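You operate a simulated robot arm through the tools that you are given. There is no shell and no other tool.

You are at the controls of a simulated robot arm. One attempt, no reset.

Task
Check the orange and the white roller: green tray up to 0.10 mm run-out, red tray if over.
Fine: each on the spindle, dial gauge in, knob half round, dial gauge out again. Set down upright: orange guide roller, white guide roller.
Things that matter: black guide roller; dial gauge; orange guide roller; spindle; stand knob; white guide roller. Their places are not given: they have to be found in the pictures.

It is judged by the outcome, as a careful person would: the job done as asked, and still so three seconds after it is handed in. It fails if anything else is knocked over, pushed out of place, dropped, spilled or broken.

Robot
A 7-joint arm with a two-finger parallel gripper, fixed in place. Base frame: the origin is on the floor under the middle of its stand, x ahead of it, y to its left, z up; the work surface is at about z = 0.92. Lengths are in m, angles in rad, forces in N, time in s.
With the tool pointing down near the work surface it reaches from about 0.28 to 0.68 m from the base axis. Its first joint turns from -1.152 to 1.152 rad. Payload 1.57 kg.
Tool frame: the origin (TCP) lies between the finger pads and is the grasp point; the fingertips stand 0.03 m ahead of it; z points along the fingers, y is the line along which they close. Largest opening 0.11 m; finger width 0.024, thickness 0.012; the body of the gripper, 0.048 by 0.112 m, starts 0.078 m behind the TCP.
Orientation is told as [roll, pitch, yaw] about the base's x, y, z axes, in that order, counted from this pose: with the fingers straight down and closing along the base's y, the tool's x points along the base's -x, its y along +y and its z along -z.

Tools
- The arm moves only by the tool play_rows. Its argument "commands" is a list of rows, each an object (a shift or turn left out is 0, a gripper value left out holds the last) with "offset": the shift along the tool's x, y, z in units of 300 mm (1.0 is 300 mm), a list of three; "dr": the turn, a rotation vector about the tool's x, y, z in units of 90 degrees (1.0 is 90 degrees), a list of three. In form: [{"offset": [dx, dy, dz], "dr": [ax, ay, az]}, ...]. A call has 1 to 20 rows; each row is the pose to reach, as a shift and turn from the pose commanded when the call began, along the tool's axes at that moment. "gripper" is the opening in per cent of the stroke, from 0 (shut) to 100 (fully open), set as the call begins (left out, the last holds). A call with a number of a shift or a turn outside -1 to 1 is refused whole. A row lasts 0.2 s, in which the tool goes at most 0.05 m and 0.15 rad; a call with a longer step from one row to the next is refused whole, and so is a gripper value outside its range. Where a pose cannot be reached the arm comes as near as it can. A force on the tool above 40 N (or 10 N above the force at the start of the call, whichever is more), or a blocked arm, ends the call early, and 0.2 s more pass. The fingers move at their own pace (about 0.108 m/s each) and stop on an object; they squeeze with about 35 N. The grip force told is the motor's: it shows also when the fingers shut on nothing. Time passes only in rows, and 0.2 s behind the last, so rows that repeat a pose let the fingers close. The reply holds the time, the measured pose of the TCP, the force on the tool along the base axes, the opening and the grip force, in the units named above and with some noise, with the torque about the TCP (base axes, N m) and any sound that the robot's microphone picked up, and new pictures: "pictures" is both (left out), scene, wrist or none.
- Cameras (640 x 400 px; columns grow to the right, rows downward): "scene" is fixed at [0.1594, -0.3834, 1.4104]; the picture's right is [0.84, -0.55, 0.00], its down [-0.27, -0.41, -0.87] and it looks along [0.48, 0.73, -0.49] (base axes); focal length 288 px, centre (320, 200). "wrist" rides on the gripper at [0.07, 0.016, -0.141] in the tool frame; the picture's right is [-0.23, 0.97, 0.00], its down [-0.86, -0.20, -0.48] and it looks along [-0.47, -0.11, 0.88] (tool axes); focal length 222 px, centre (320, 200).
- measure_at(camera, pixels): for up to 12 pixels [column, row] of the newest picture of that camera ("zoom" is the newest enlarged one), the place [x, y, z] in the base frame of the surface seen there, good to about 0.002 m. No time passes.
- zoom(camera, box): a new picture of the part [left, top, right, bottom] of that camera's present view, enlarged. No time passes.
- hand_in(): hands the job in; it is judged then, once.

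Unless the task says otherwise, let go and move clear before handing in.

The tools are called after "Call:" by a JSON object that holds its "fn" and its "kwargs". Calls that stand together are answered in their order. play_rows: Moves the arm, as the interface text tells. Its arguments: {"type":"object","properties":{"commands":{"type":"array"},"gripper":{"type":"number"},"pictures":{"type":"string","enum":["both","scene","wrist","none"]}},"required":["commands"]} The other tools are called the same way: measure_at (camera, pixels) gives the place of the surface under pixels of a picture; zoom (camera, box) takes an enlarged picture of a part of a camera's view; hand_in () hands the job in.

At the start:

```text
t: 0.0
ee_pos: [0.3496, -0.0856, 1.2888]
tool_rot: [-0.001, 0.001, -0.001]
contact_force: [-0.1, 0.3, 0.4]
ft_torque: [0.0, -0.02, 0.0]
width: 0.1102
finger_force: 0.1
```

scene: 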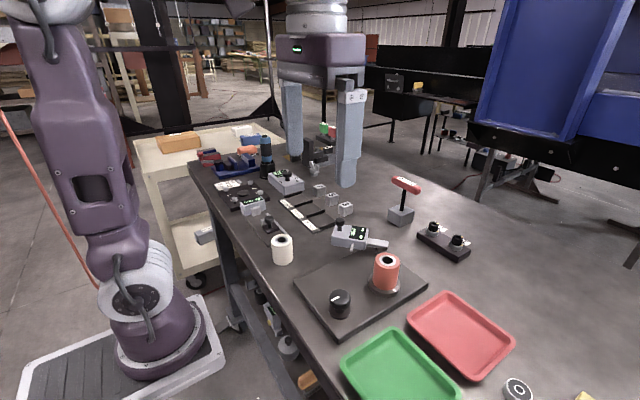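
wrist: 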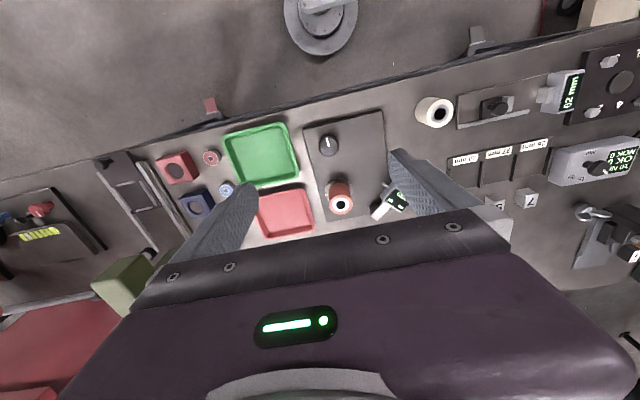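

The scene picture shows the orange roller apparently already on the spindle (385,270), a black knob (340,303), a gauge (350,236), the white roller (282,248), and the green and red trays. I'll zoom in for detail before I move.

Call:
{"fn": "zoom", "kwargs": {"camera": "scene", "box": [260, 200, 460, 340]}}

Call:
{"fn": "zoom", "kwargs": {"camera": "wrist", "box": [200, 80, 480, 255]}}

Call:
{"fn": "measure_at", "kwargs": {"camera": "scene", "pixels": [[282, 239], [282, 262], [386, 259], [386, 288], [340, 294], [340, 312], [350, 236], [376, 244], [400, 365], [460, 335], [403, 215], [445, 240]]}}

```text
2.86 times, centred on (360, 270) of scene
```

zoom: 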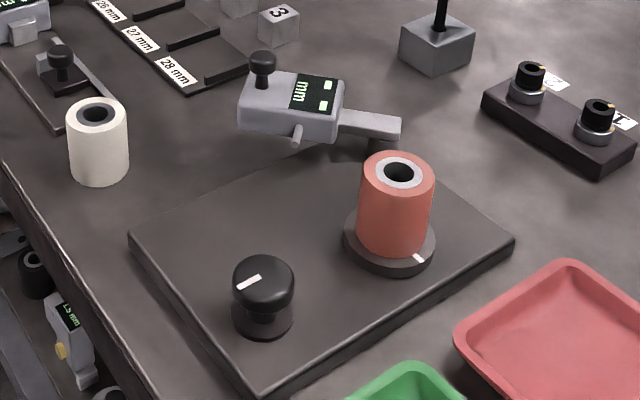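

```text
2.29 times, centred on (340, 168) of wrist
```

zoom: 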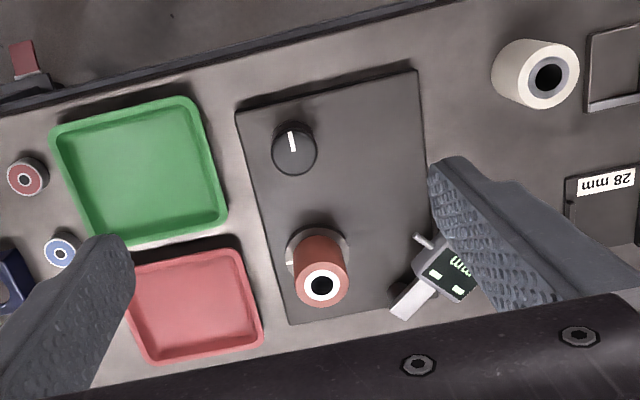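

```text
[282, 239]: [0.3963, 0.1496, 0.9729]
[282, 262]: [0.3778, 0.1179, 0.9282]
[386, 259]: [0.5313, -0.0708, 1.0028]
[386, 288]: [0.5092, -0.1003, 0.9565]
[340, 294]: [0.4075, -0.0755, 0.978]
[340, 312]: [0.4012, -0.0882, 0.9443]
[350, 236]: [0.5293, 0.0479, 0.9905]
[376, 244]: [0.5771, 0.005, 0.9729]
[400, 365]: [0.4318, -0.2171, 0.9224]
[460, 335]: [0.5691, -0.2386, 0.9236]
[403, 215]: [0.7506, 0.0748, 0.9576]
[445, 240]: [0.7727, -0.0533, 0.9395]
```

The gauge seems to hang on an arm from a pivot near zoom (385,140), with a stylus at (295,135). I'll look closer at the gauge, the spindle and the rest of the bench.

Call:
{"fn": "zoom", "kwargs": {"camera": "scene", "box": [320, 205, 420, 268]}}

Call:
{"fn": "zoom", "kwargs": {"camera": "scene", "box": [320, 240, 440, 325]}}

Call:
{"fn": "zoom", "kwargs": {"camera": "scene", "box": [180, 120, 340, 260]}}

Call:
{"fn": "zoom", "kwargs": {"camera": "scene", "box": [440, 300, 640, 400]}}

Call:
{"fn": "zoom", "kwargs": {"camera": "wrist", "box": [340, 60, 640, 260]}}

Call:
{"fn": "zoom", "kwargs": {"camera": "wrist", "box": [0, 100, 240, 320]}}

```text
6.35 times, centred on (370, 236) of scene
```

zoom: 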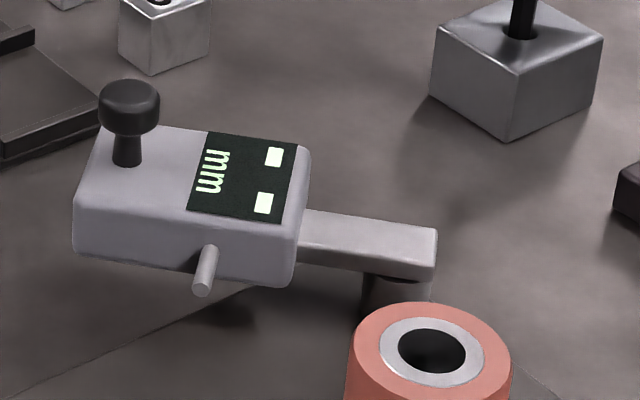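

```text
4.71 times, centred on (380, 282) of scene
```

zoom: 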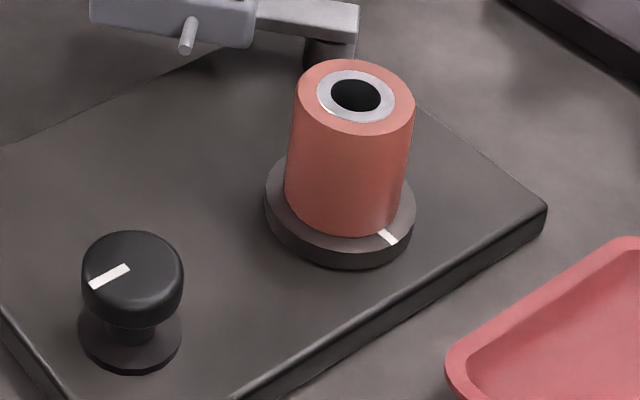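

```text
2.86 times, centred on (260, 190) of scene
```

zoom: 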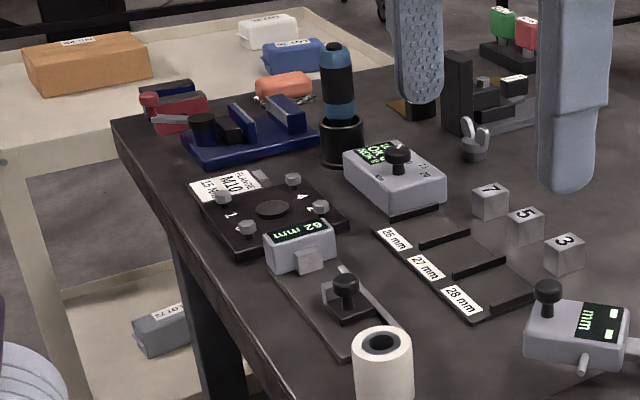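

```text
3.20 times, centred on (540, 350) of scene
```

zoom: 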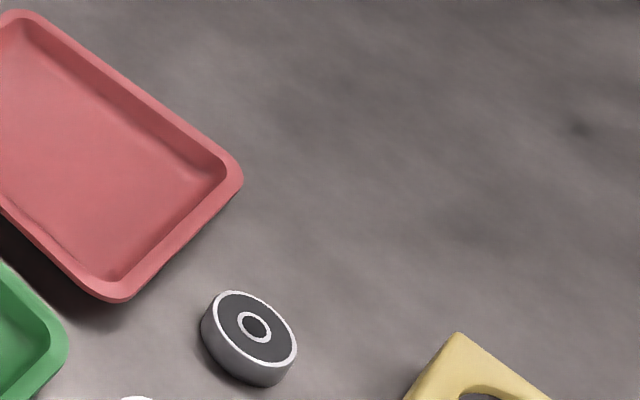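

```text
2.00 times, centred on (490, 160) of wrist
```

zoom: 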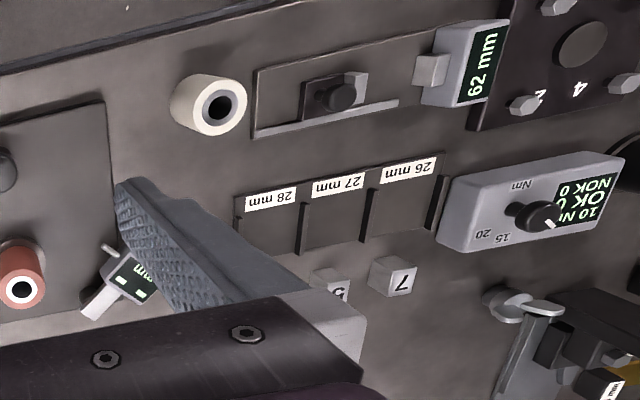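

```text
1.82 times, centred on (120, 210) of wrist
```

zoom: 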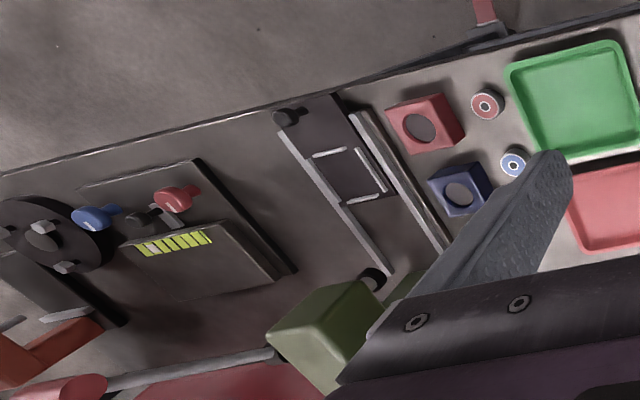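

I can't see the black roller yet. I'll zoom on the gauge again and measure its handle, body, stylus and pivot.

Call:
{"fn": "zoom", "kwargs": {"camera": "scene", "box": [320, 205, 420, 268]}}

Call:
{"fn": "measure_at", "kwargs": {"camera": "zoom", "pixels": [[130, 90], [128, 160], [95, 150], [80, 200], [85, 250], [290, 150], [290, 270], [202, 288], [210, 250], [430, 235], [300, 225], [400, 290]]}}

Call:
{"fn": "zoom", "kwargs": {"camera": "scene", "box": [380, 160, 490, 270]}}

```text
6.35 times, centred on (370, 236) of scene
```

zoom: 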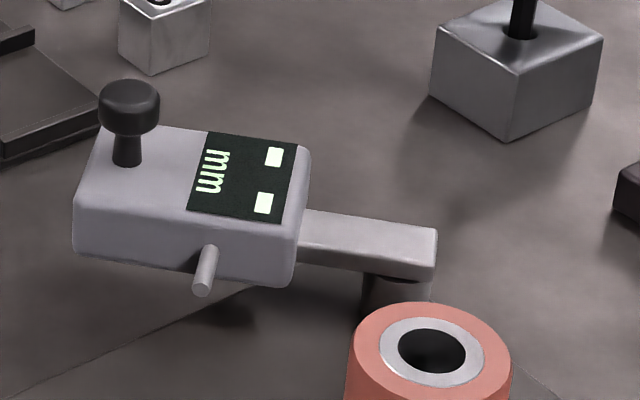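

```text
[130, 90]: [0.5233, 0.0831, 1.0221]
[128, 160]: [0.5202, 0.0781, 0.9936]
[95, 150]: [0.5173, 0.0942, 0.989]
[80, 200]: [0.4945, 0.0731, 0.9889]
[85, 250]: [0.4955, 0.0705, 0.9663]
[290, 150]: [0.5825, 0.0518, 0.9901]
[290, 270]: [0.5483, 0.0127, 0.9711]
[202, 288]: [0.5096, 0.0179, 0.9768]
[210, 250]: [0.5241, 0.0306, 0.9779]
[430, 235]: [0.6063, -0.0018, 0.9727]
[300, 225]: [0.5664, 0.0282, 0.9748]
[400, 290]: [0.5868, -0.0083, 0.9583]
```

```text
3.64 times, centred on (435, 215) of scene
```

zoom: 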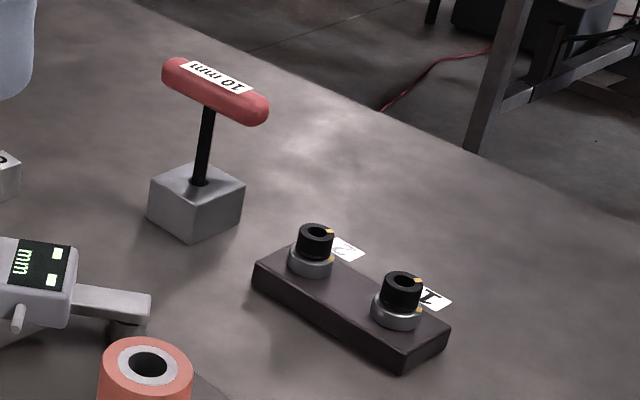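

The gauge handle is at about (0.522, 0.083) and its arm pivots near (0.59, 0.0). I still need the black roller, so I'll zoom on the shelf below and on the knob and spindle.

Call:
{"fn": "zoom", "kwargs": {"camera": "scene", "box": [240, 260, 340, 400]}}

Call:
{"fn": "zoom", "kwargs": {"camera": "scene", "box": [330, 310, 530, 400]}}

Call:
{"fn": "zoom", "kwargs": {"camera": "scene", "box": [355, 245, 415, 300]}}

Call:
{"fn": "measure_at", "kwargs": {"camera": "scene", "pixels": [[377, 257], [397, 259], [386, 253], [386, 265], [375, 275], [399, 275], [386, 285], [394, 288], [372, 282], [400, 284], [386, 294], [330, 299]]}}

```text
2.86 times, centred on (290, 330) of scene
```

zoom: 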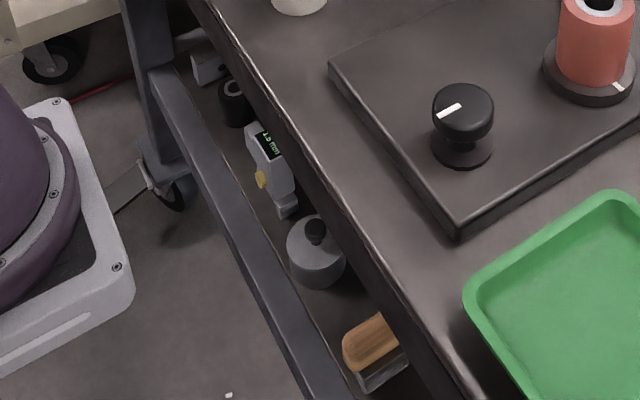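

```text
3.20 times, centred on (430, 355) of scene
```

zoom: 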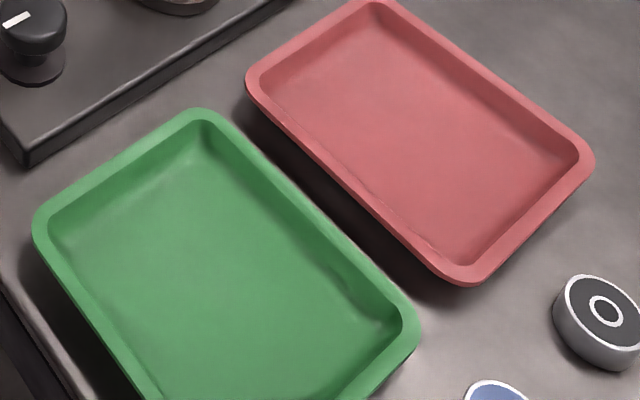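

```text
7.27 times, centred on (385, 272) of scene
```

zoom: 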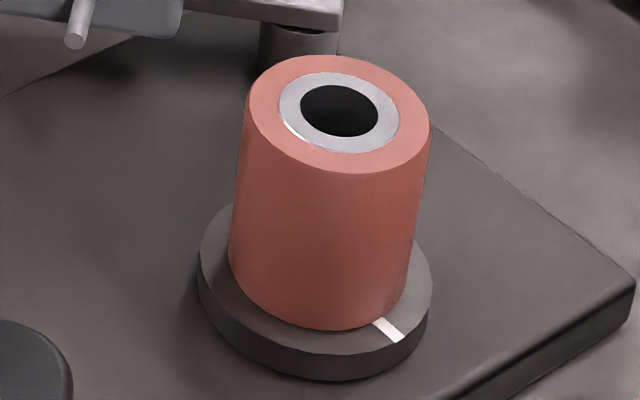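

```text
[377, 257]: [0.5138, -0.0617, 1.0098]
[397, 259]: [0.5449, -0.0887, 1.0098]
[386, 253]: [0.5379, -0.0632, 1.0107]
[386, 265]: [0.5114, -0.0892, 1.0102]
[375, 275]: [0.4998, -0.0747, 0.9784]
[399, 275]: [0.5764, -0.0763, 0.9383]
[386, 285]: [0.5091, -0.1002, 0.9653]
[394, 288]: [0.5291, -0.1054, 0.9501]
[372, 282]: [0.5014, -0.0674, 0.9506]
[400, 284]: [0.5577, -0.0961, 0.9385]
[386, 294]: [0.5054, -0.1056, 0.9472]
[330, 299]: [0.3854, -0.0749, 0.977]
```

The rollers' tops are at z≈1.010 (orange, on the spindle) and 0.98 (white). The black one sits on the lower shelf at zoom (235,95), so I'll leave it alone. Next I move to hover above the gauge handle and check it with the wrist camera.

Call:
{"fn": "play_rows", "kwargs": {"commands": [{"offset": [-0.08, 0.08, 0.066]}, {"offset": [-0.16, 0.16, 0.132]}, {"offset": [-0.245, 0.24, 0.198]}, {"offset": [-0.327, 0.32, 0.264]}, {"offset": [-0.41, 0.4, 0.33]}, {"offset": [-0.49, 0.48, 0.396]}, {"offset": [-0.573, 0.563, 0.463]}, {"offset": [-0.573, 0.563, 0.463]}], "gripper": 100}}

```text
t: 1.8
ee_pos: [0.5242, 0.0841, 1.1514]
tool_rot: [-0.001, 0.001, 0.0]
contact_force: [-0.4, 0.0, -0.7]
ft_torque: [0.02, -0.01, -0.03]
width: 0.1099
finger_force: 0.1
```

scene: 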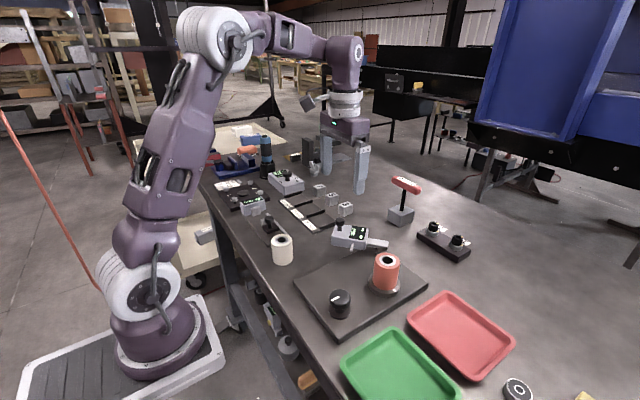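
wrist: 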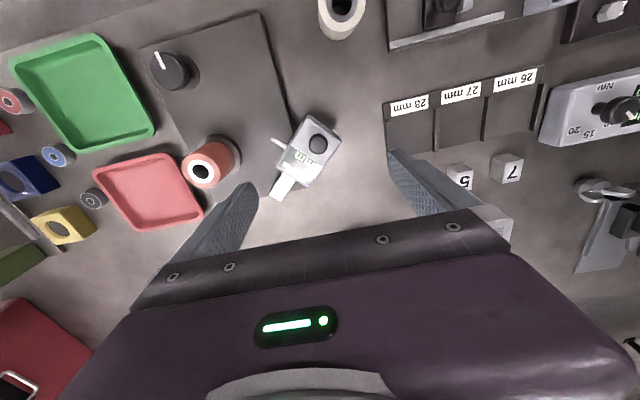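

The gauge with its handle at (318,143) and the stylus at (278,142) are clear in the wrist view. I'll measure them along with the roller, the knob and the other parts.

Call:
{"fn": "measure_at", "kwargs": {"camera": "wrist", "pixels": [[318, 143], [276, 141], [283, 146], [281, 189], [272, 196], [314, 117], [339, 132], [320, 187], [285, 165], [202, 171], [170, 68], [158, 60]]}}

Call:
{"fn": "zoom", "kwargs": {"camera": "wrist", "box": [130, 40, 370, 210]}}

```text
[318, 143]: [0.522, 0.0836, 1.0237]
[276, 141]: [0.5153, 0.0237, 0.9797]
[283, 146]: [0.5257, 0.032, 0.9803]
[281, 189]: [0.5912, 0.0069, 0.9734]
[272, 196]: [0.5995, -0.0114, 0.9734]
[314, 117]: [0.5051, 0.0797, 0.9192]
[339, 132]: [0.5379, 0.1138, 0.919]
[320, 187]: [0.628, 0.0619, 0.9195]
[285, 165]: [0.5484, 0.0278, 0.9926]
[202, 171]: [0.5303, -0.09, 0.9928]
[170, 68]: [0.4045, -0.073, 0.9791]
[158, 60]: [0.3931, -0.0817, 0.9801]
```

```text
2.35 times, centred on (250, 125) of wrist
```

zoom: 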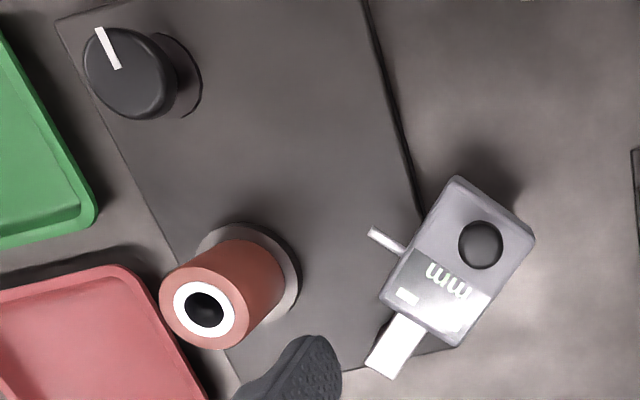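

The handle is confirmed at (0.522, 0.0836), top z≈1.023, and the arm ends near (0.60, -0.01). I'll turn the gripper so the fingers close along the swing tangent, then lower to just above the handle with the fingers part open.

Call:
{"fn": "play_rows", "kwargs": {"commands": [{"offset": [0, 0, 0.05], "dr": [0, 0, 0.09]}, {"offset": [0, 0, 0.1], "dr": [0, 0, 0.18]}, {"offset": [0, 0, 0.15], "dr": [0, 0, 0.27]}, {"offset": [0, 0, 0.2], "dr": [0, 0, 0.36]}, {"offset": [0, 0, 0.25], "dr": [0, 0, 0.45]}, {"offset": [0, 0, 0.3], "dr": [0, 0, 0.54]}, {"offset": [0, 0, 0.3], "dr": [0, 0, 0.562]}, {"offset": [0, 0, 0.3], "dr": [0, 0, 0.562]}], "gripper": 45}}

```text
t: 3.6
ee_pos: [0.523, 0.0816, 1.06]
tool_rot: [0.0, 0.001, -0.882]
contact_force: [0.2, 0.3, 0.0]
ft_torque: [0.01, 0.02, 0.0]
width: 0.0496
finger_force: 0.0
```

scene: 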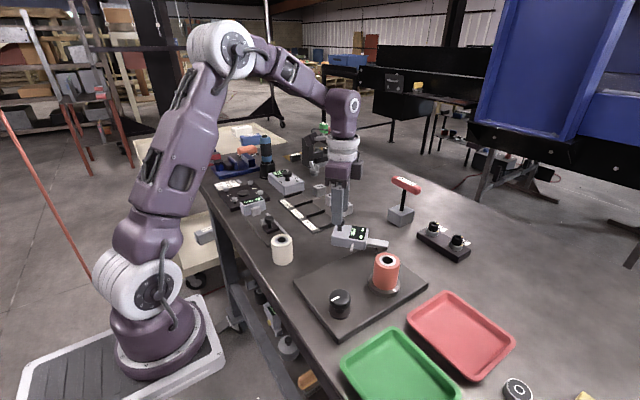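
wrist: 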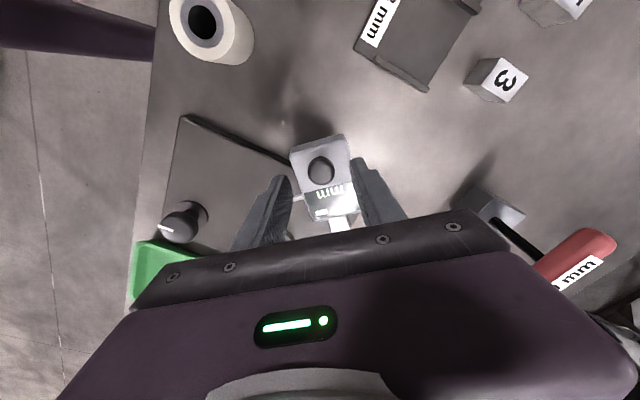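

The handle sits centred between the fingers at (320,170). I'll lower to z≈1.026 so the tips clear the gauge body top (0.99), then close.

Call:
{"fn": "play_rows", "kwargs": {"commands": [{"offset": [0, 0, 0.04]}, {"offset": [0, 0, 0.08]}, {"offset": [0, 0, 0.115]}, {"offset": [0, 0, 0.115]}], "pictures": "wrist"}}

Call:
{"fn": "play_rows", "kwargs": {"commands": [{"offset": [0, 0, 0]}, {"offset": [0, 0, 0]}, {"offset": [0, 0, 0]}], "gripper": 0}}

```text
t: 4.6
ee_pos: [0.522, 0.0821, 1.0259]
tool_rot: [-0.001, -0.001, -0.882]
contact_force: [-0.2, -0.4, 0.2]
ft_torque: [0.01, 0.0, -0.01]
width: 0.0496
finger_force: 0.0
```

wrist: 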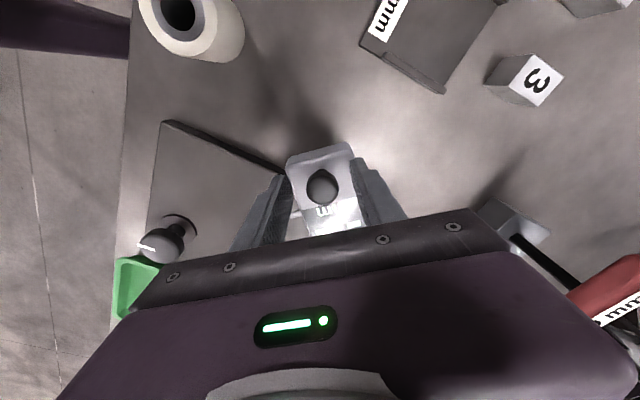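

```text
t: 5.4
ee_pos: [0.5214, 0.0826, 1.0251]
tool_rot: [0.0, 0.001, -0.884]
contact_force: [-0.1, -0.3, -3.9]
ft_torque: [-0.08, -0.05, -0.03]
width: 0.0235
finger_force: 35.8
```

scene: 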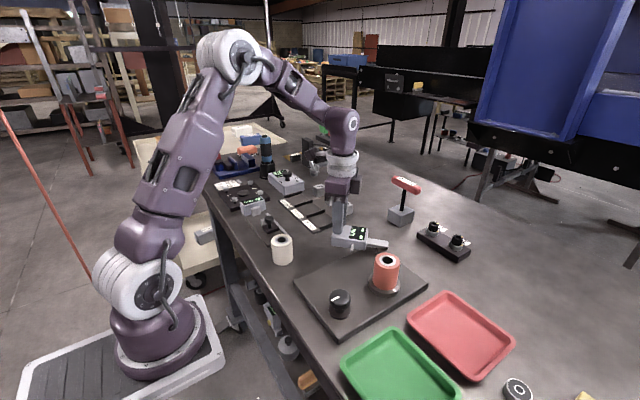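
wrist: 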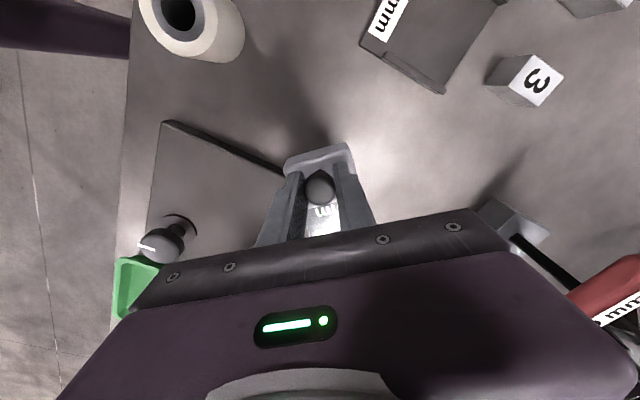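

The handle is held with a 23.5 mm opening and little side force. I'll swing the gauge in by 10° about the estimated pivot (radius ≈0.115 m) and watch the forces.

Call:
{"fn": "play_rows", "kwargs": {"commands": [{"offset": [-0.0004, -0.0167, 0], "dr": [0, 0, -0.0278]}, {"offset": [-0.0015, -0.0334, 0], "dr": [0, 0, -0.0556]}, {"offset": [-0.0033, -0.05, 0], "dr": [0, 0, -0.0833]}, {"offset": [-0.0058, -0.0666, 0], "dr": [0, 0, -0.1111]}]}}

```text
t: 6.4
ee_pos: [0.509, 0.0674, 1.0257]
tool_rot: [0.0, 0.001, -0.707]
contact_force: [9.2, -10.1, -27.1]
ft_torque: [-0.02, -0.05, -0.14]
width: 0.0235
finger_force: 35.7
```

scene: 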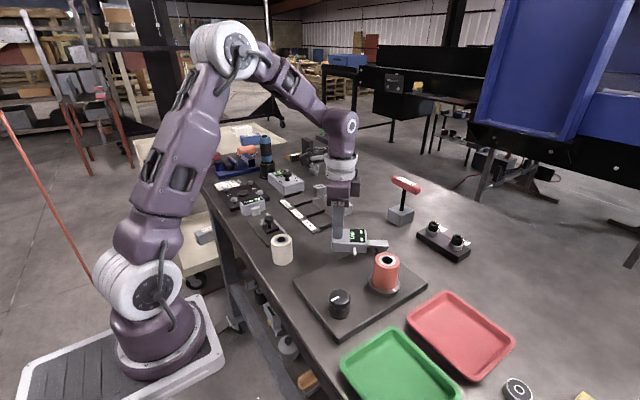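
wrist: 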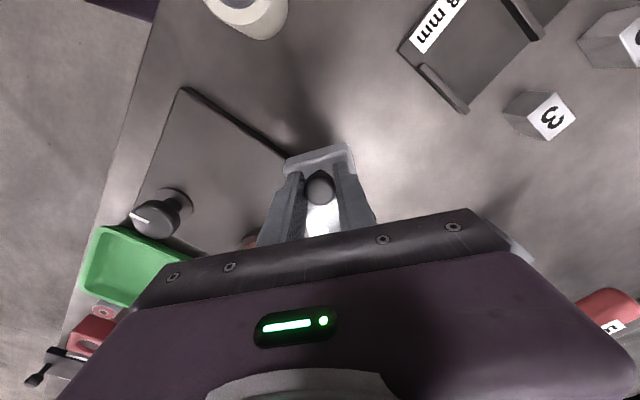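

The force shows −27 N in z and about 14 N towards the pivot, so the rigid grip is being strained. I'll loosen the fingers to a fork a few mm wider than the cap so they can push the handle without stressing it.

Call:
{"fn": "play_rows", "kwargs": {"commands": [{"offset": [0, 0, 0]}, {"offset": [0, 0, 0]}], "gripper": 26}}

Call:
{"fn": "zoom", "kwargs": {"camera": "scene", "box": [310, 200, 430, 300]}}

```text
t: 7.0
ee_pos: [0.5073, 0.0684, 1.0264]
tool_rot: [0.001, 0.0, -0.708]
contact_force: [-0.2, 0.0, 0.2]
ft_torque: [0.02, 0.0, -0.01]
width: 0.0286
finger_force: 0.2
```

scene: 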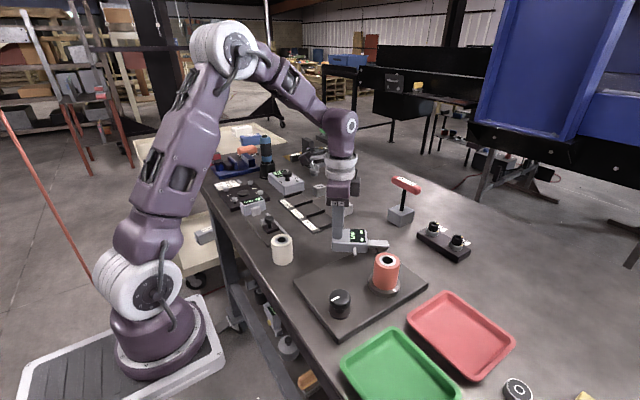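
wrist: 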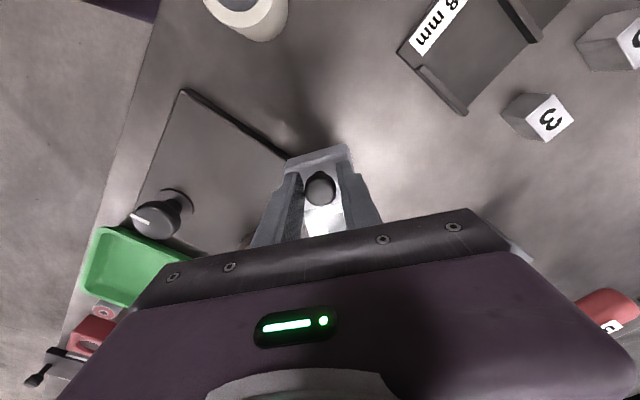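

```text
4.00 times, centred on (370, 250) of scene
```

zoom: 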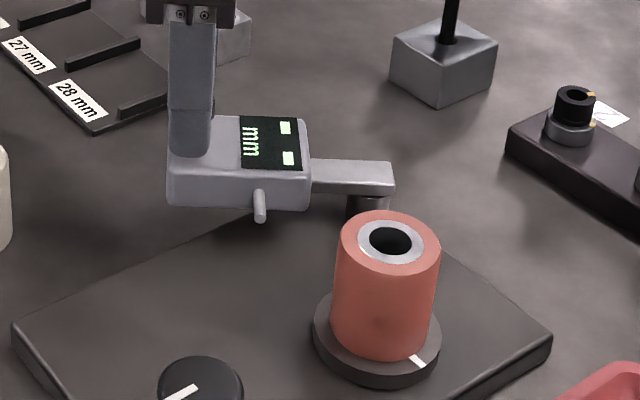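

The strain is gone and the gauge did swing; the display still shows two blocks. I'll measure the stylus and arm to refine the pivot.

Call:
{"fn": "measure_at", "kwargs": {"camera": "zoom", "pixels": [[260, 216], [260, 195], [390, 170], [385, 190], [318, 165], [318, 185], [350, 200], [385, 200], [170, 190], [305, 190], [305, 130], [175, 205]]}}

```text
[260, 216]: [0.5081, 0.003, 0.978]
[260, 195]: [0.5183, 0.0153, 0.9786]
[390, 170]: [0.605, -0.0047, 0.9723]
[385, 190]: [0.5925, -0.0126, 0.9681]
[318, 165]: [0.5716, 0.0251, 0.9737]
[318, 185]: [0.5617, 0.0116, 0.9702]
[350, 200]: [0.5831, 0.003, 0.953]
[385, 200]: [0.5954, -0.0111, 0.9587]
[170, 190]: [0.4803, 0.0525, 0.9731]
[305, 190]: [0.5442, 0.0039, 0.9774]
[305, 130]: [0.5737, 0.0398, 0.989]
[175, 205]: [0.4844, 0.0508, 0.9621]
```

The new points put the pivot at about (0.597, −0.005) with radius ≈0.115. By my geometry the stylus should meet the roller after about 37° more. I'll push another 25° with the loose fork.

Call:
{"fn": "play_rows", "kwargs": {"commands": [{"offset": [-0.0004, -0.0167, 0], "dr": [0, 0, -0.0278]}, {"offset": [-0.0015, -0.0334, 0], "dr": [0, 0, -0.0556]}, {"offset": [-0.0033, -0.05, 0], "dr": [0, 0, -0.0833]}, {"offset": [-0.0058, -0.0666, 0], "dr": [0, 0, -0.1111]}, {"offset": [-0.0091, -0.083, 0], "dr": [0, 0, -0.1389]}, {"offset": [-0.0131, -0.0992, 0], "dr": [0, 0, -0.1667]}, {"offset": [-0.0177, -0.1153, 0], "dr": [0, 0, -0.1944]}, {"offset": [-0.0231, -0.1311, 0], "dr": [0, 0, -0.2222]}, {"offset": [-0.0292, -0.1467, 0], "dr": [0, 0, -0.25]}, {"offset": [-0.0359, -0.162, 0], "dr": [0, 0, -0.2778]}]}}

Call:
{"fn": "zoom", "kwargs": {"camera": "scene", "box": [310, 200, 430, 300]}}

```text
t: 9.2
ee_pos: [0.4838, 0.0252, 1.0254]
tool_rot: [0.0, 0.001, -0.271]
contact_force: [0.1, -0.1, -0.1]
ft_torque: [0.01, -0.02, -0.01]
width: 0.0287
finger_force: 0.4
```

scene: 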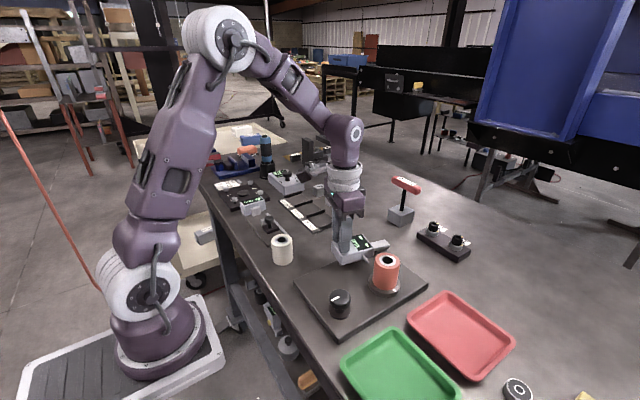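
wrist: 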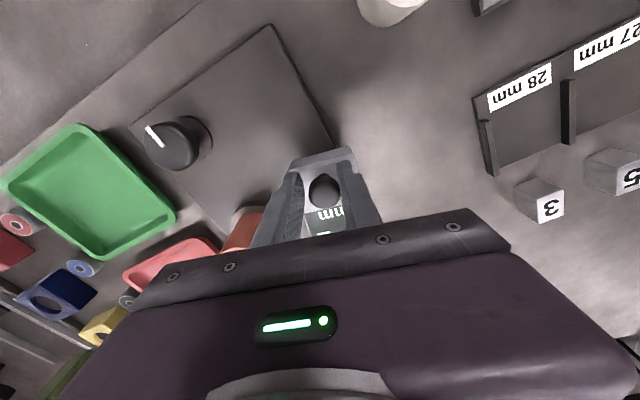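

```text
4.00 times, centred on (370, 250) of scene
```

zoom: 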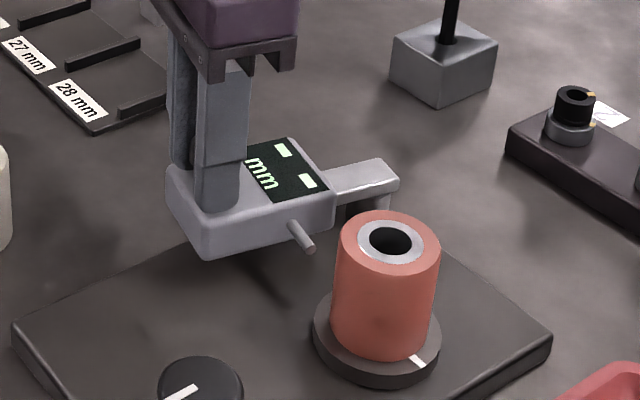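

The fork works with no load, and the stylus tip at zoom (308,245) is closing on the roller. I'll go 10° further in small steps.

Call:
{"fn": "play_rows", "kwargs": {"commands": [{"offset": [-0.0001, -0.0084, 0], "dr": [0, 0, -0.0139]}, {"offset": [-0.0004, -0.0167, 0], "dr": [0, 0, -0.0278]}, {"offset": [-0.0009, -0.025, 0], "dr": [0, 0, -0.0417]}, {"offset": [-0.0015, -0.0334, 0], "dr": [0, 0, -0.0556]}, {"offset": [-0.0023, -0.0417, 0], "dr": [0, 0, -0.0694]}, {"offset": [-0.0033, -0.05, 0], "dr": [0, 0, -0.0833]}, {"offset": [-0.0045, -0.0583, 0], "dr": [0, 0, -0.0972]}, {"offset": [-0.0058, -0.0666, 0], "dr": [0, 0, -0.1111]}]}}

Call:
{"fn": "zoom", "kwargs": {"camera": "scene", "box": [310, 200, 430, 300]}}

```text
t: 11.0
ee_pos: [0.4816, 0.0044, 1.0255]
tool_rot: [0.001, -0.001, -0.096]
contact_force: [0.5, -0.1, -0.7]
ft_torque: [0.0, -0.03, -0.01]
width: 0.0288
finger_force: 0.0
```

scene: 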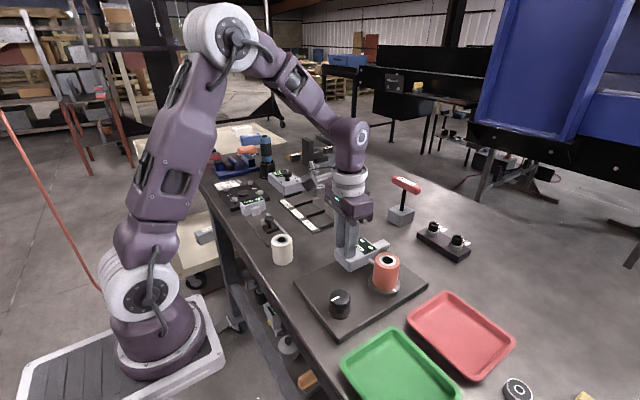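
wrist: 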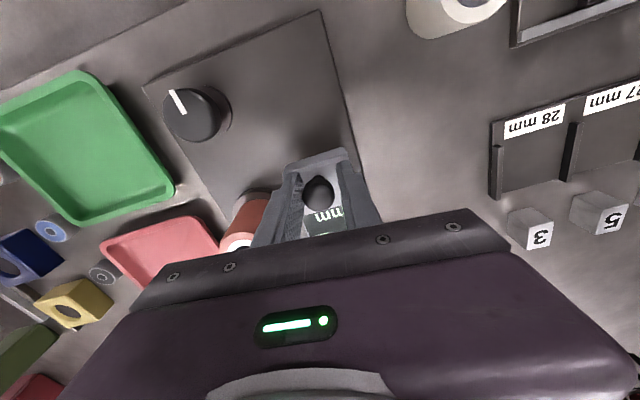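

```text
4.00 times, centred on (370, 250) of scene
```

zoom: 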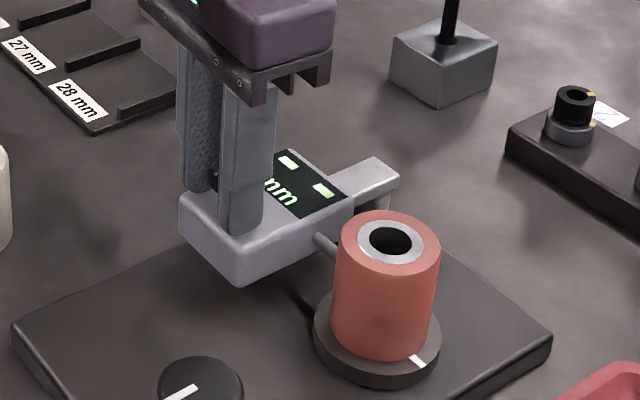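

The stylus at zoom (325,243) is almost on the roller. I'll creep 4° further and look at force and display.

Call:
{"fn": "play_rows", "kwargs": {"commands": [{"offset": [0, -0.0033, 0], "dr": [0, 0, -0.0056]}, {"offset": [0, -0.0067, 0], "dr": [0, 0, -0.0111]}, {"offset": [-0.0001, -0.01, 0], "dr": [0, 0, -0.0167]}, {"offset": [-0.0002, -0.0134, 0], "dr": [0, 0, -0.0222]}, {"offset": [-0.0004, -0.0167, 0], "dr": [0, 0, -0.0278]}, {"offset": [-0.0005, -0.02, 0], "dr": [0, 0, -0.0333]}, {"offset": [-0.0007, -0.0234, 0], "dr": [0, 0, -0.0389]}, {"offset": [-0.0009, -0.0267, 0], "dr": [0, 0, -0.0444]}]}}

Call:
{"fn": "zoom", "kwargs": {"camera": "scene", "box": [340, 220, 420, 280]}}

Call:
{"fn": "zoom", "kwargs": {"camera": "wrist", "box": [220, 140, 400, 260]}}

```text
t: 12.8
ee_pos: [0.4804, -0.0027, 1.0252]
tool_rot: [0.0, -0.002, -0.026]
contact_force: [0.9, 4.6, 1.6]
ft_torque: [0.08, -0.02, 0.04]
width: 0.0324
finger_force: 2.7
```

scene: 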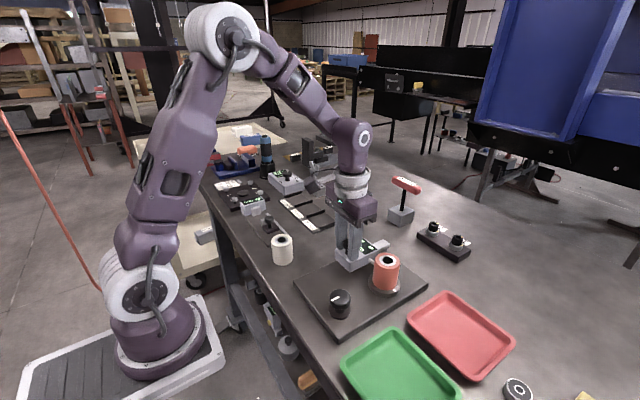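
wrist: 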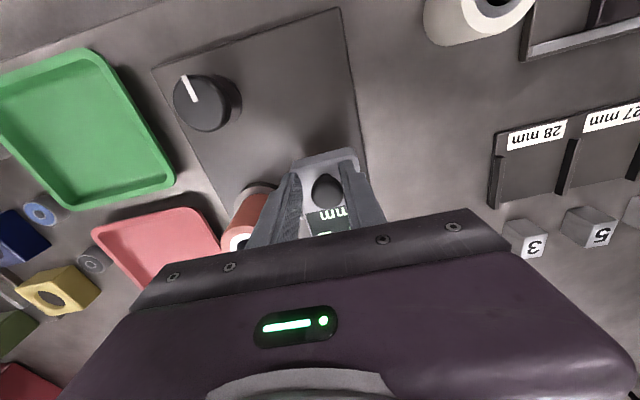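

```text
6.67 times, centred on (380, 250) of scene
```

zoom: 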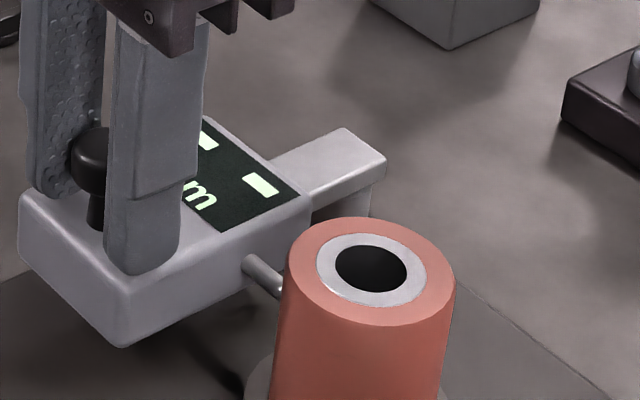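

```text
3.33 times, centred on (310, 200) of wrist
```

zoom: 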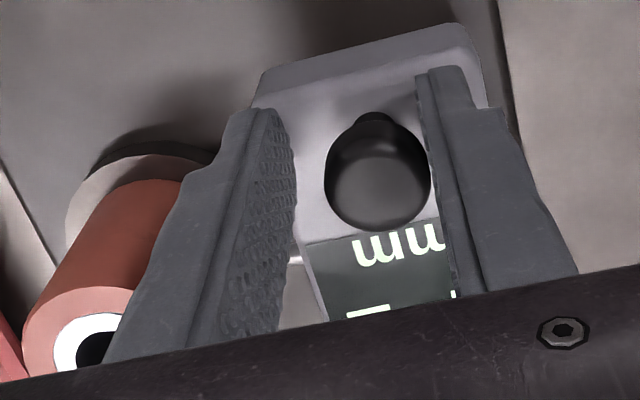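

The reaction is +4.6 N in y and the opening has been forced to 32 mm, so the handle is blocked at about 176°, as predicted for stylus contact. I'll nudge 1° more to confirm it's seated and not just stiff.

Call:
{"fn": "play_rows", "kwargs": {"commands": [{"offset": [0, -0.0033, 0], "dr": [0, 0, -0.0056]}, {"offset": [0, -0.0067, 0], "dr": [0, 0, -0.0111]}, {"offset": [0, -0.0067, 0], "dr": [0, 0, -0.0111]}]}}

Call:
{"fn": "zoom", "kwargs": {"camera": "scene", "box": [340, 220, 420, 280]}}

```text
t: 13.6
ee_pos: [0.4791, -0.0034, 1.0254]
tool_rot: [-0.002, 0.0, -0.01]
contact_force: [1.2, 8.3, -2.7]
ft_torque: [0.07, -0.01, -0.02]
width: 0.0358
finger_force: 4.5
```

scene: 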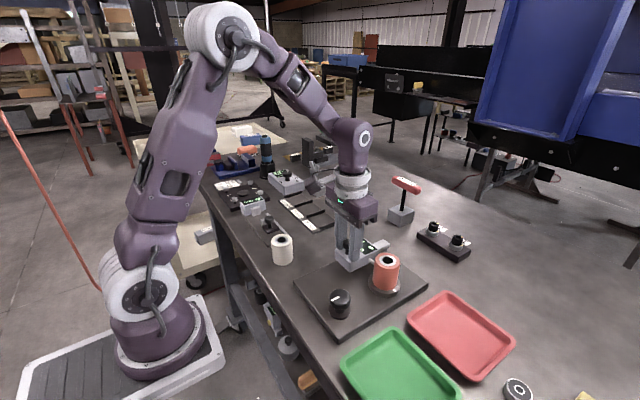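
wrist: 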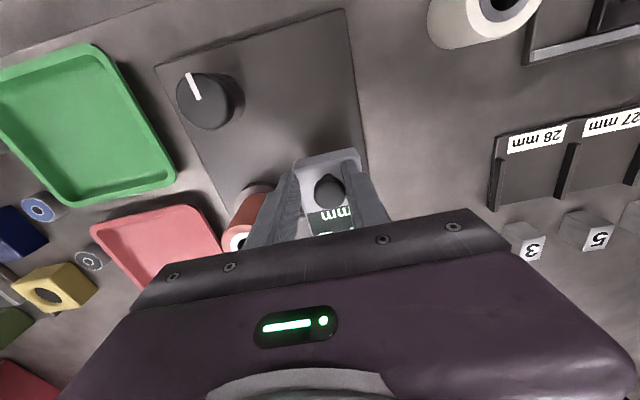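

```text
6.67 times, centred on (380, 250) of scene
```

zoom: 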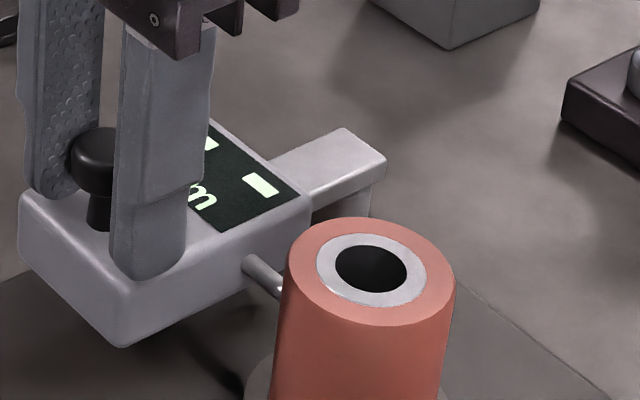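

The gauge body stayed put while the force rose to 8 N, so it's seated against the roller. I'll back off to centre the fork, open it, lift clear and check that the gauge stays in.

Call:
{"fn": "play_rows", "kwargs": {"commands": [{"offset": [0, 0.01, 0]}, {"offset": [0, 0.022, 0]}, {"offset": [0, 0.022, 0]}], "pictures": "none"}}

Call:
{"fn": "play_rows", "kwargs": {"commands": [{"offset": [0, 0, 0]}, {"offset": [0, 0, -0.08]}, {"offset": [0, 0, -0.2]}, {"offset": [0, 0, -0.33]}, {"offset": [0, 0, -0.33]}], "gripper": 36}}

Call:
{"fn": "zoom", "kwargs": {"camera": "scene", "box": [320, 220, 420, 290]}}

Call:
{"fn": "zoom", "kwargs": {"camera": "wrist", "box": [140, 40, 400, 230]}}

```text
t: 14.4
ee_pos: [0.4795, 0.0029, 1.0257]
tool_rot: [0.0, -0.002, -0.012]
contact_force: [0.3, 0.2, 0.0]
ft_torque: [0.01, 0.01, -0.05]
width: 0.0286
finger_force: 0.1
```

```text
t: 15.6
ee_pos: [0.4831, 0.0014, 1.1263]
tool_rot: [0.0, -0.001, -0.012]
contact_force: [0.5, -0.6, 0.5]
ft_torque: [0.01, -0.02, 0.0]
width: 0.0397
finger_force: 0.0
```

scene: 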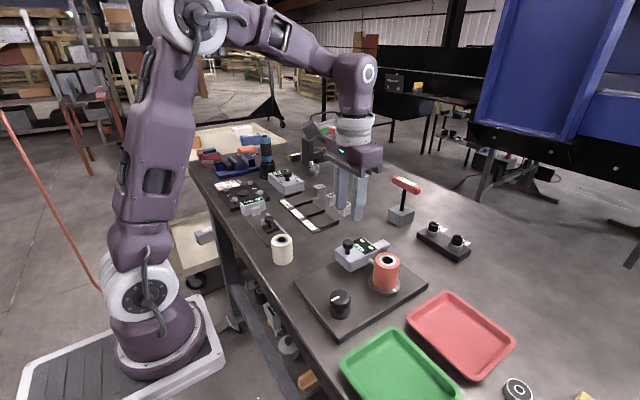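
wrist: 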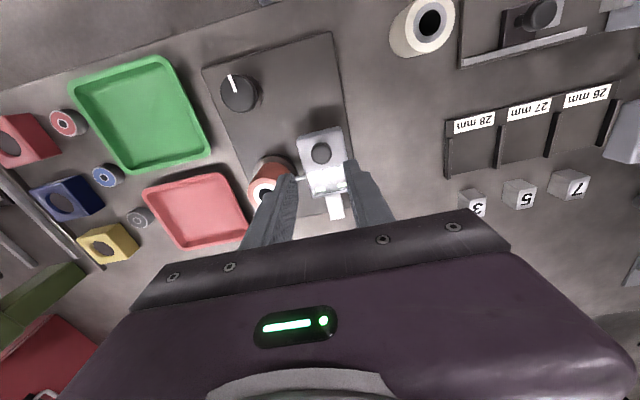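

```text
5.71 times, centred on (370, 255) of scene
```

zoom: 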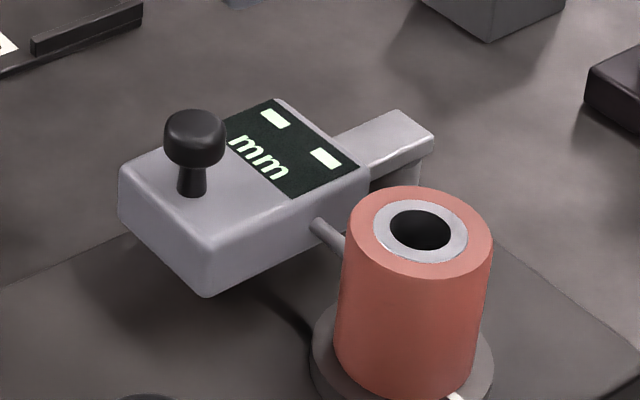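

```text
2.11 times, centred on (270, 135) of wrist
```

zoom: 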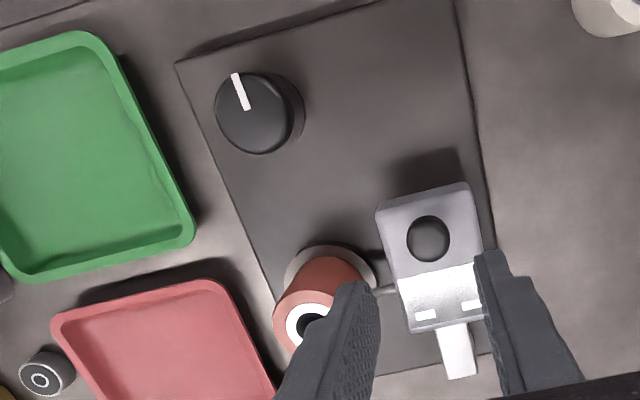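

The gauge stays in with the stylus against the roller, and the display reads "– – mm". Now I'll locate the knob precisely at wrist (238,93).

Call:
{"fn": "zoom", "kwargs": {"camera": "wrist", "box": [205, 60, 285, 125]}}

Call:
{"fn": "measure_at", "kwargs": {"camera": "wrist", "pixels": [[238, 95], [225, 92], [253, 92], [240, 78], [238, 108], [230, 80], [233, 90], [258, 100], [246, 104]]}}

Call:
{"fn": "measure_at", "kwargs": {"camera": "scene", "pixels": [[340, 298], [330, 298], [350, 298], [340, 292], [340, 304], [340, 315], [335, 299], [344, 296]]}}

```text
6.15 times, centred on (245, 92) of wrist
```

zoom: 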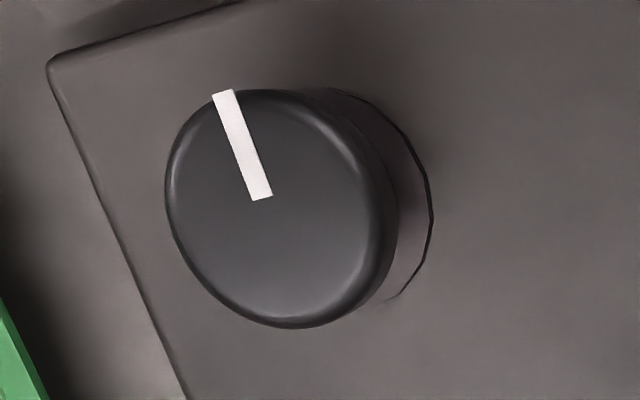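

```text
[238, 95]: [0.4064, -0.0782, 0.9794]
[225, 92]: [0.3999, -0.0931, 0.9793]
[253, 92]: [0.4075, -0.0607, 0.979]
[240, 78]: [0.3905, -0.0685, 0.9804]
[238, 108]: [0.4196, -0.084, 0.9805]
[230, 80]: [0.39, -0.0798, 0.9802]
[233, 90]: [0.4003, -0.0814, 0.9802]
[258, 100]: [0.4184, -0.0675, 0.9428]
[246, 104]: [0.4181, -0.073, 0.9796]
```

```text
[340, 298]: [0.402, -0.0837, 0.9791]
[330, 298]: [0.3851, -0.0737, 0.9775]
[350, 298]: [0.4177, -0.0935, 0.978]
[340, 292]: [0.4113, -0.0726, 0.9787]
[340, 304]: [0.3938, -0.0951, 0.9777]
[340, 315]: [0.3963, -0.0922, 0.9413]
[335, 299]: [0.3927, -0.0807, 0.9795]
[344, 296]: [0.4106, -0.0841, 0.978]
```

From the two cameras the knob centre is about (0.404, −0.079), its top z≈0.98 and its diameter ≈42 mm. I'll move above it to refine that.

Call:
{"fn": "play_rows", "kwargs": {"commands": [{"offset": [0.066, -0.067, 0]}, {"offset": [0.132, -0.133, 0]}, {"offset": [0.198, -0.2, 0.04]}, {"offset": [0.263, -0.267, 0.1]}, {"offset": [0.263, -0.267, 0.15]}, {"offset": [0.263, -0.267, 0.15]}], "gripper": 60}}

Call:
{"fn": "zoom", "kwargs": {"camera": "wrist", "box": [220, 90, 420, 230]}}

```text
t: 17.0
ee_pos: [0.4022, -0.078, 1.0776]
tool_rot: [-0.001, 0.001, -0.011]
contact_force: [-0.1, -0.4, 0.7]
ft_torque: [0.02, -0.05, 0.02]
width: 0.066
finger_force: 0.0
```

scene: 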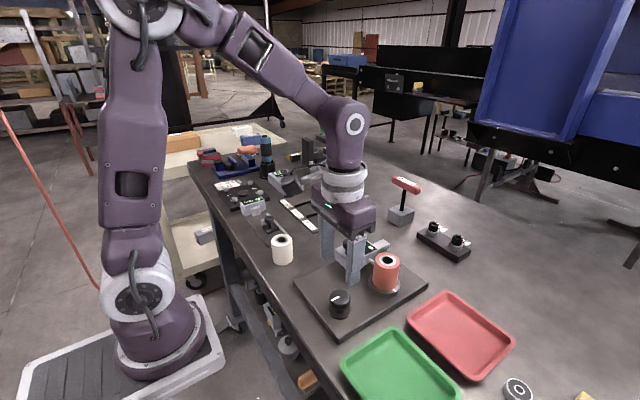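
wrist: 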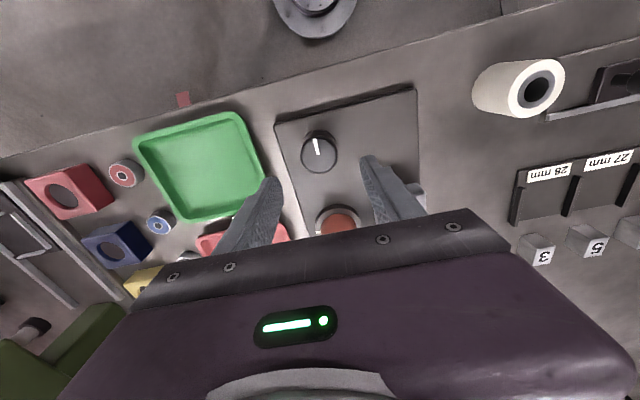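

```text
2.86 times, centred on (320, 160) of wrist
```

zoom: 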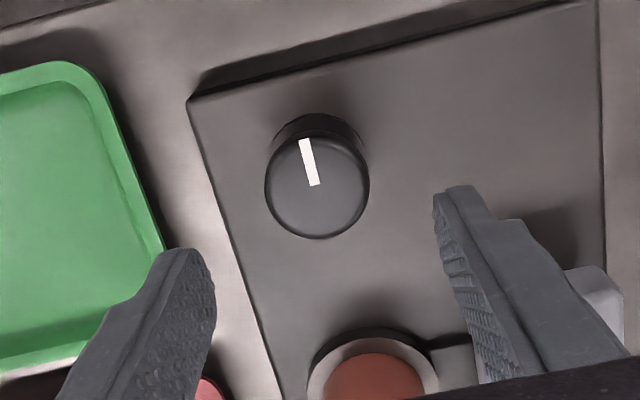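

Call:
{"fn": "measure_at", "kwargs": {"camera": "wrist", "pixels": [[319, 156], [303, 156], [335, 156], [319, 141], [319, 171], [319, 150], [311, 156], [327, 156]]}}

```text
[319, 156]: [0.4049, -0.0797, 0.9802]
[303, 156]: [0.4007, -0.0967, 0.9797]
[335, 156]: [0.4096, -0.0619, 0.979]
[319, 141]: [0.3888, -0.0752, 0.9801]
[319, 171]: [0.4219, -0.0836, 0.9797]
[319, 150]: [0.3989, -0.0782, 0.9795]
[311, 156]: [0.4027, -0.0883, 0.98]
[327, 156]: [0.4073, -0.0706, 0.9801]
```

The knob centre is about (0.405, −0.0797), 2–3 mm from the present TCP. I'll correct that and turn to +90° so a 180° turn is available.

Call:
{"fn": "play_rows", "kwargs": {"commands": [{"offset": [-0.0093, -0.0067, 0], "dr": [0, 0, -0.09]}, {"offset": [-0.0093, -0.0067, 0], "dr": [0, 0, -0.18]}, {"offset": [-0.0093, -0.0067, 0], "dr": [0, 0, -0.27]}, {"offset": [-0.0093, -0.0067, 0], "dr": [0, 0, -0.36]}, {"offset": [-0.0093, -0.0067, 0], "dr": [0, 0, -0.45]}, {"offset": [-0.0093, -0.0067, 0], "dr": [0, 0, -0.54]}, {"offset": [-0.0093, -0.0067, 0], "dr": [0, 0, -0.63]}, {"offset": [-0.0093, -0.0067, 0], "dr": [0, 0, -0.72]}, {"offset": [-0.0093, -0.0067, 0], "dr": [0, 0, -0.81]}, {"offset": [-0.0093, -0.0067, 0], "dr": [0, 0, -0.9]}, {"offset": [-0.0093, -0.0067, 0], "dr": [0, 0, -0.99]}, {"offset": [-0.0093, -0.0067, 0], "dr": [0, 0, -1.0]}, {"offset": [-0.0093, -0.0067, 0], "dr": [0, 0, -1.0]}]}}

Call:
{"fn": "zoom", "kwargs": {"camera": "wrist", "box": [220, 90, 420, 230]}}

```text
t: 19.8
ee_pos: [0.4028, -0.0781, 1.0795]
tool_rot: [0.0, -0.001, 1.561]
contact_force: [0.7, 0.2, 0.3]
ft_torque: [-0.03, 0.02, 0.01]
width: 0.0659
finger_force: 0.0
```

scene: 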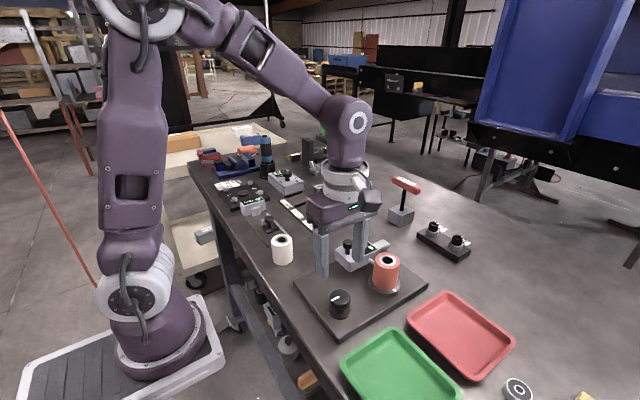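
wrist: 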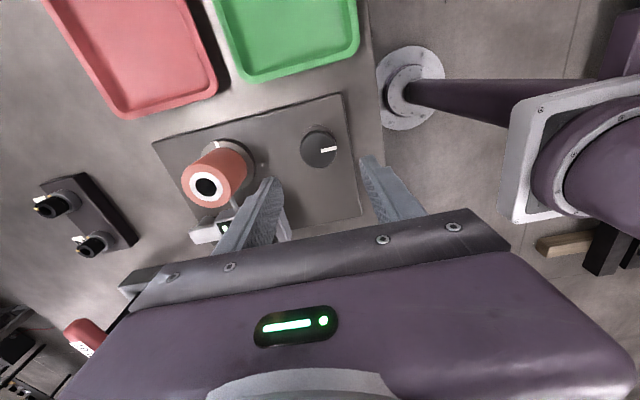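

```text
2.86 times, centred on (320, 160) of wrist
```

zoom: 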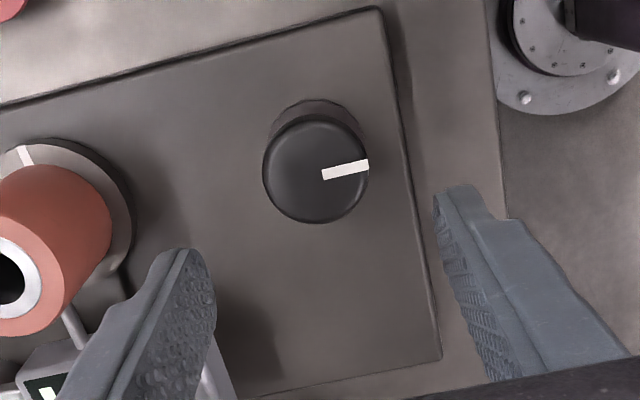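

Yaw +1.56 is reached without trouble. I'll re-measure the knob centre in this view.

Call:
{"fn": "measure_at", "kwargs": {"camera": "wrist", "pixels": [[318.6, 150.5], [302, 151], [335, 151], [318.6, 136], [318.6, 165], [318, 147], [318, 154]]}}

```text
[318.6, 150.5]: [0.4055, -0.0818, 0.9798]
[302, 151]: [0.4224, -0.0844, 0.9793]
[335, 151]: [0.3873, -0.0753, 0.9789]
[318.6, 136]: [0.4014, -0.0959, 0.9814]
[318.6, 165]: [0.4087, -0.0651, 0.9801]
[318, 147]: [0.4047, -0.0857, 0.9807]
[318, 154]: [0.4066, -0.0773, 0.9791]
```

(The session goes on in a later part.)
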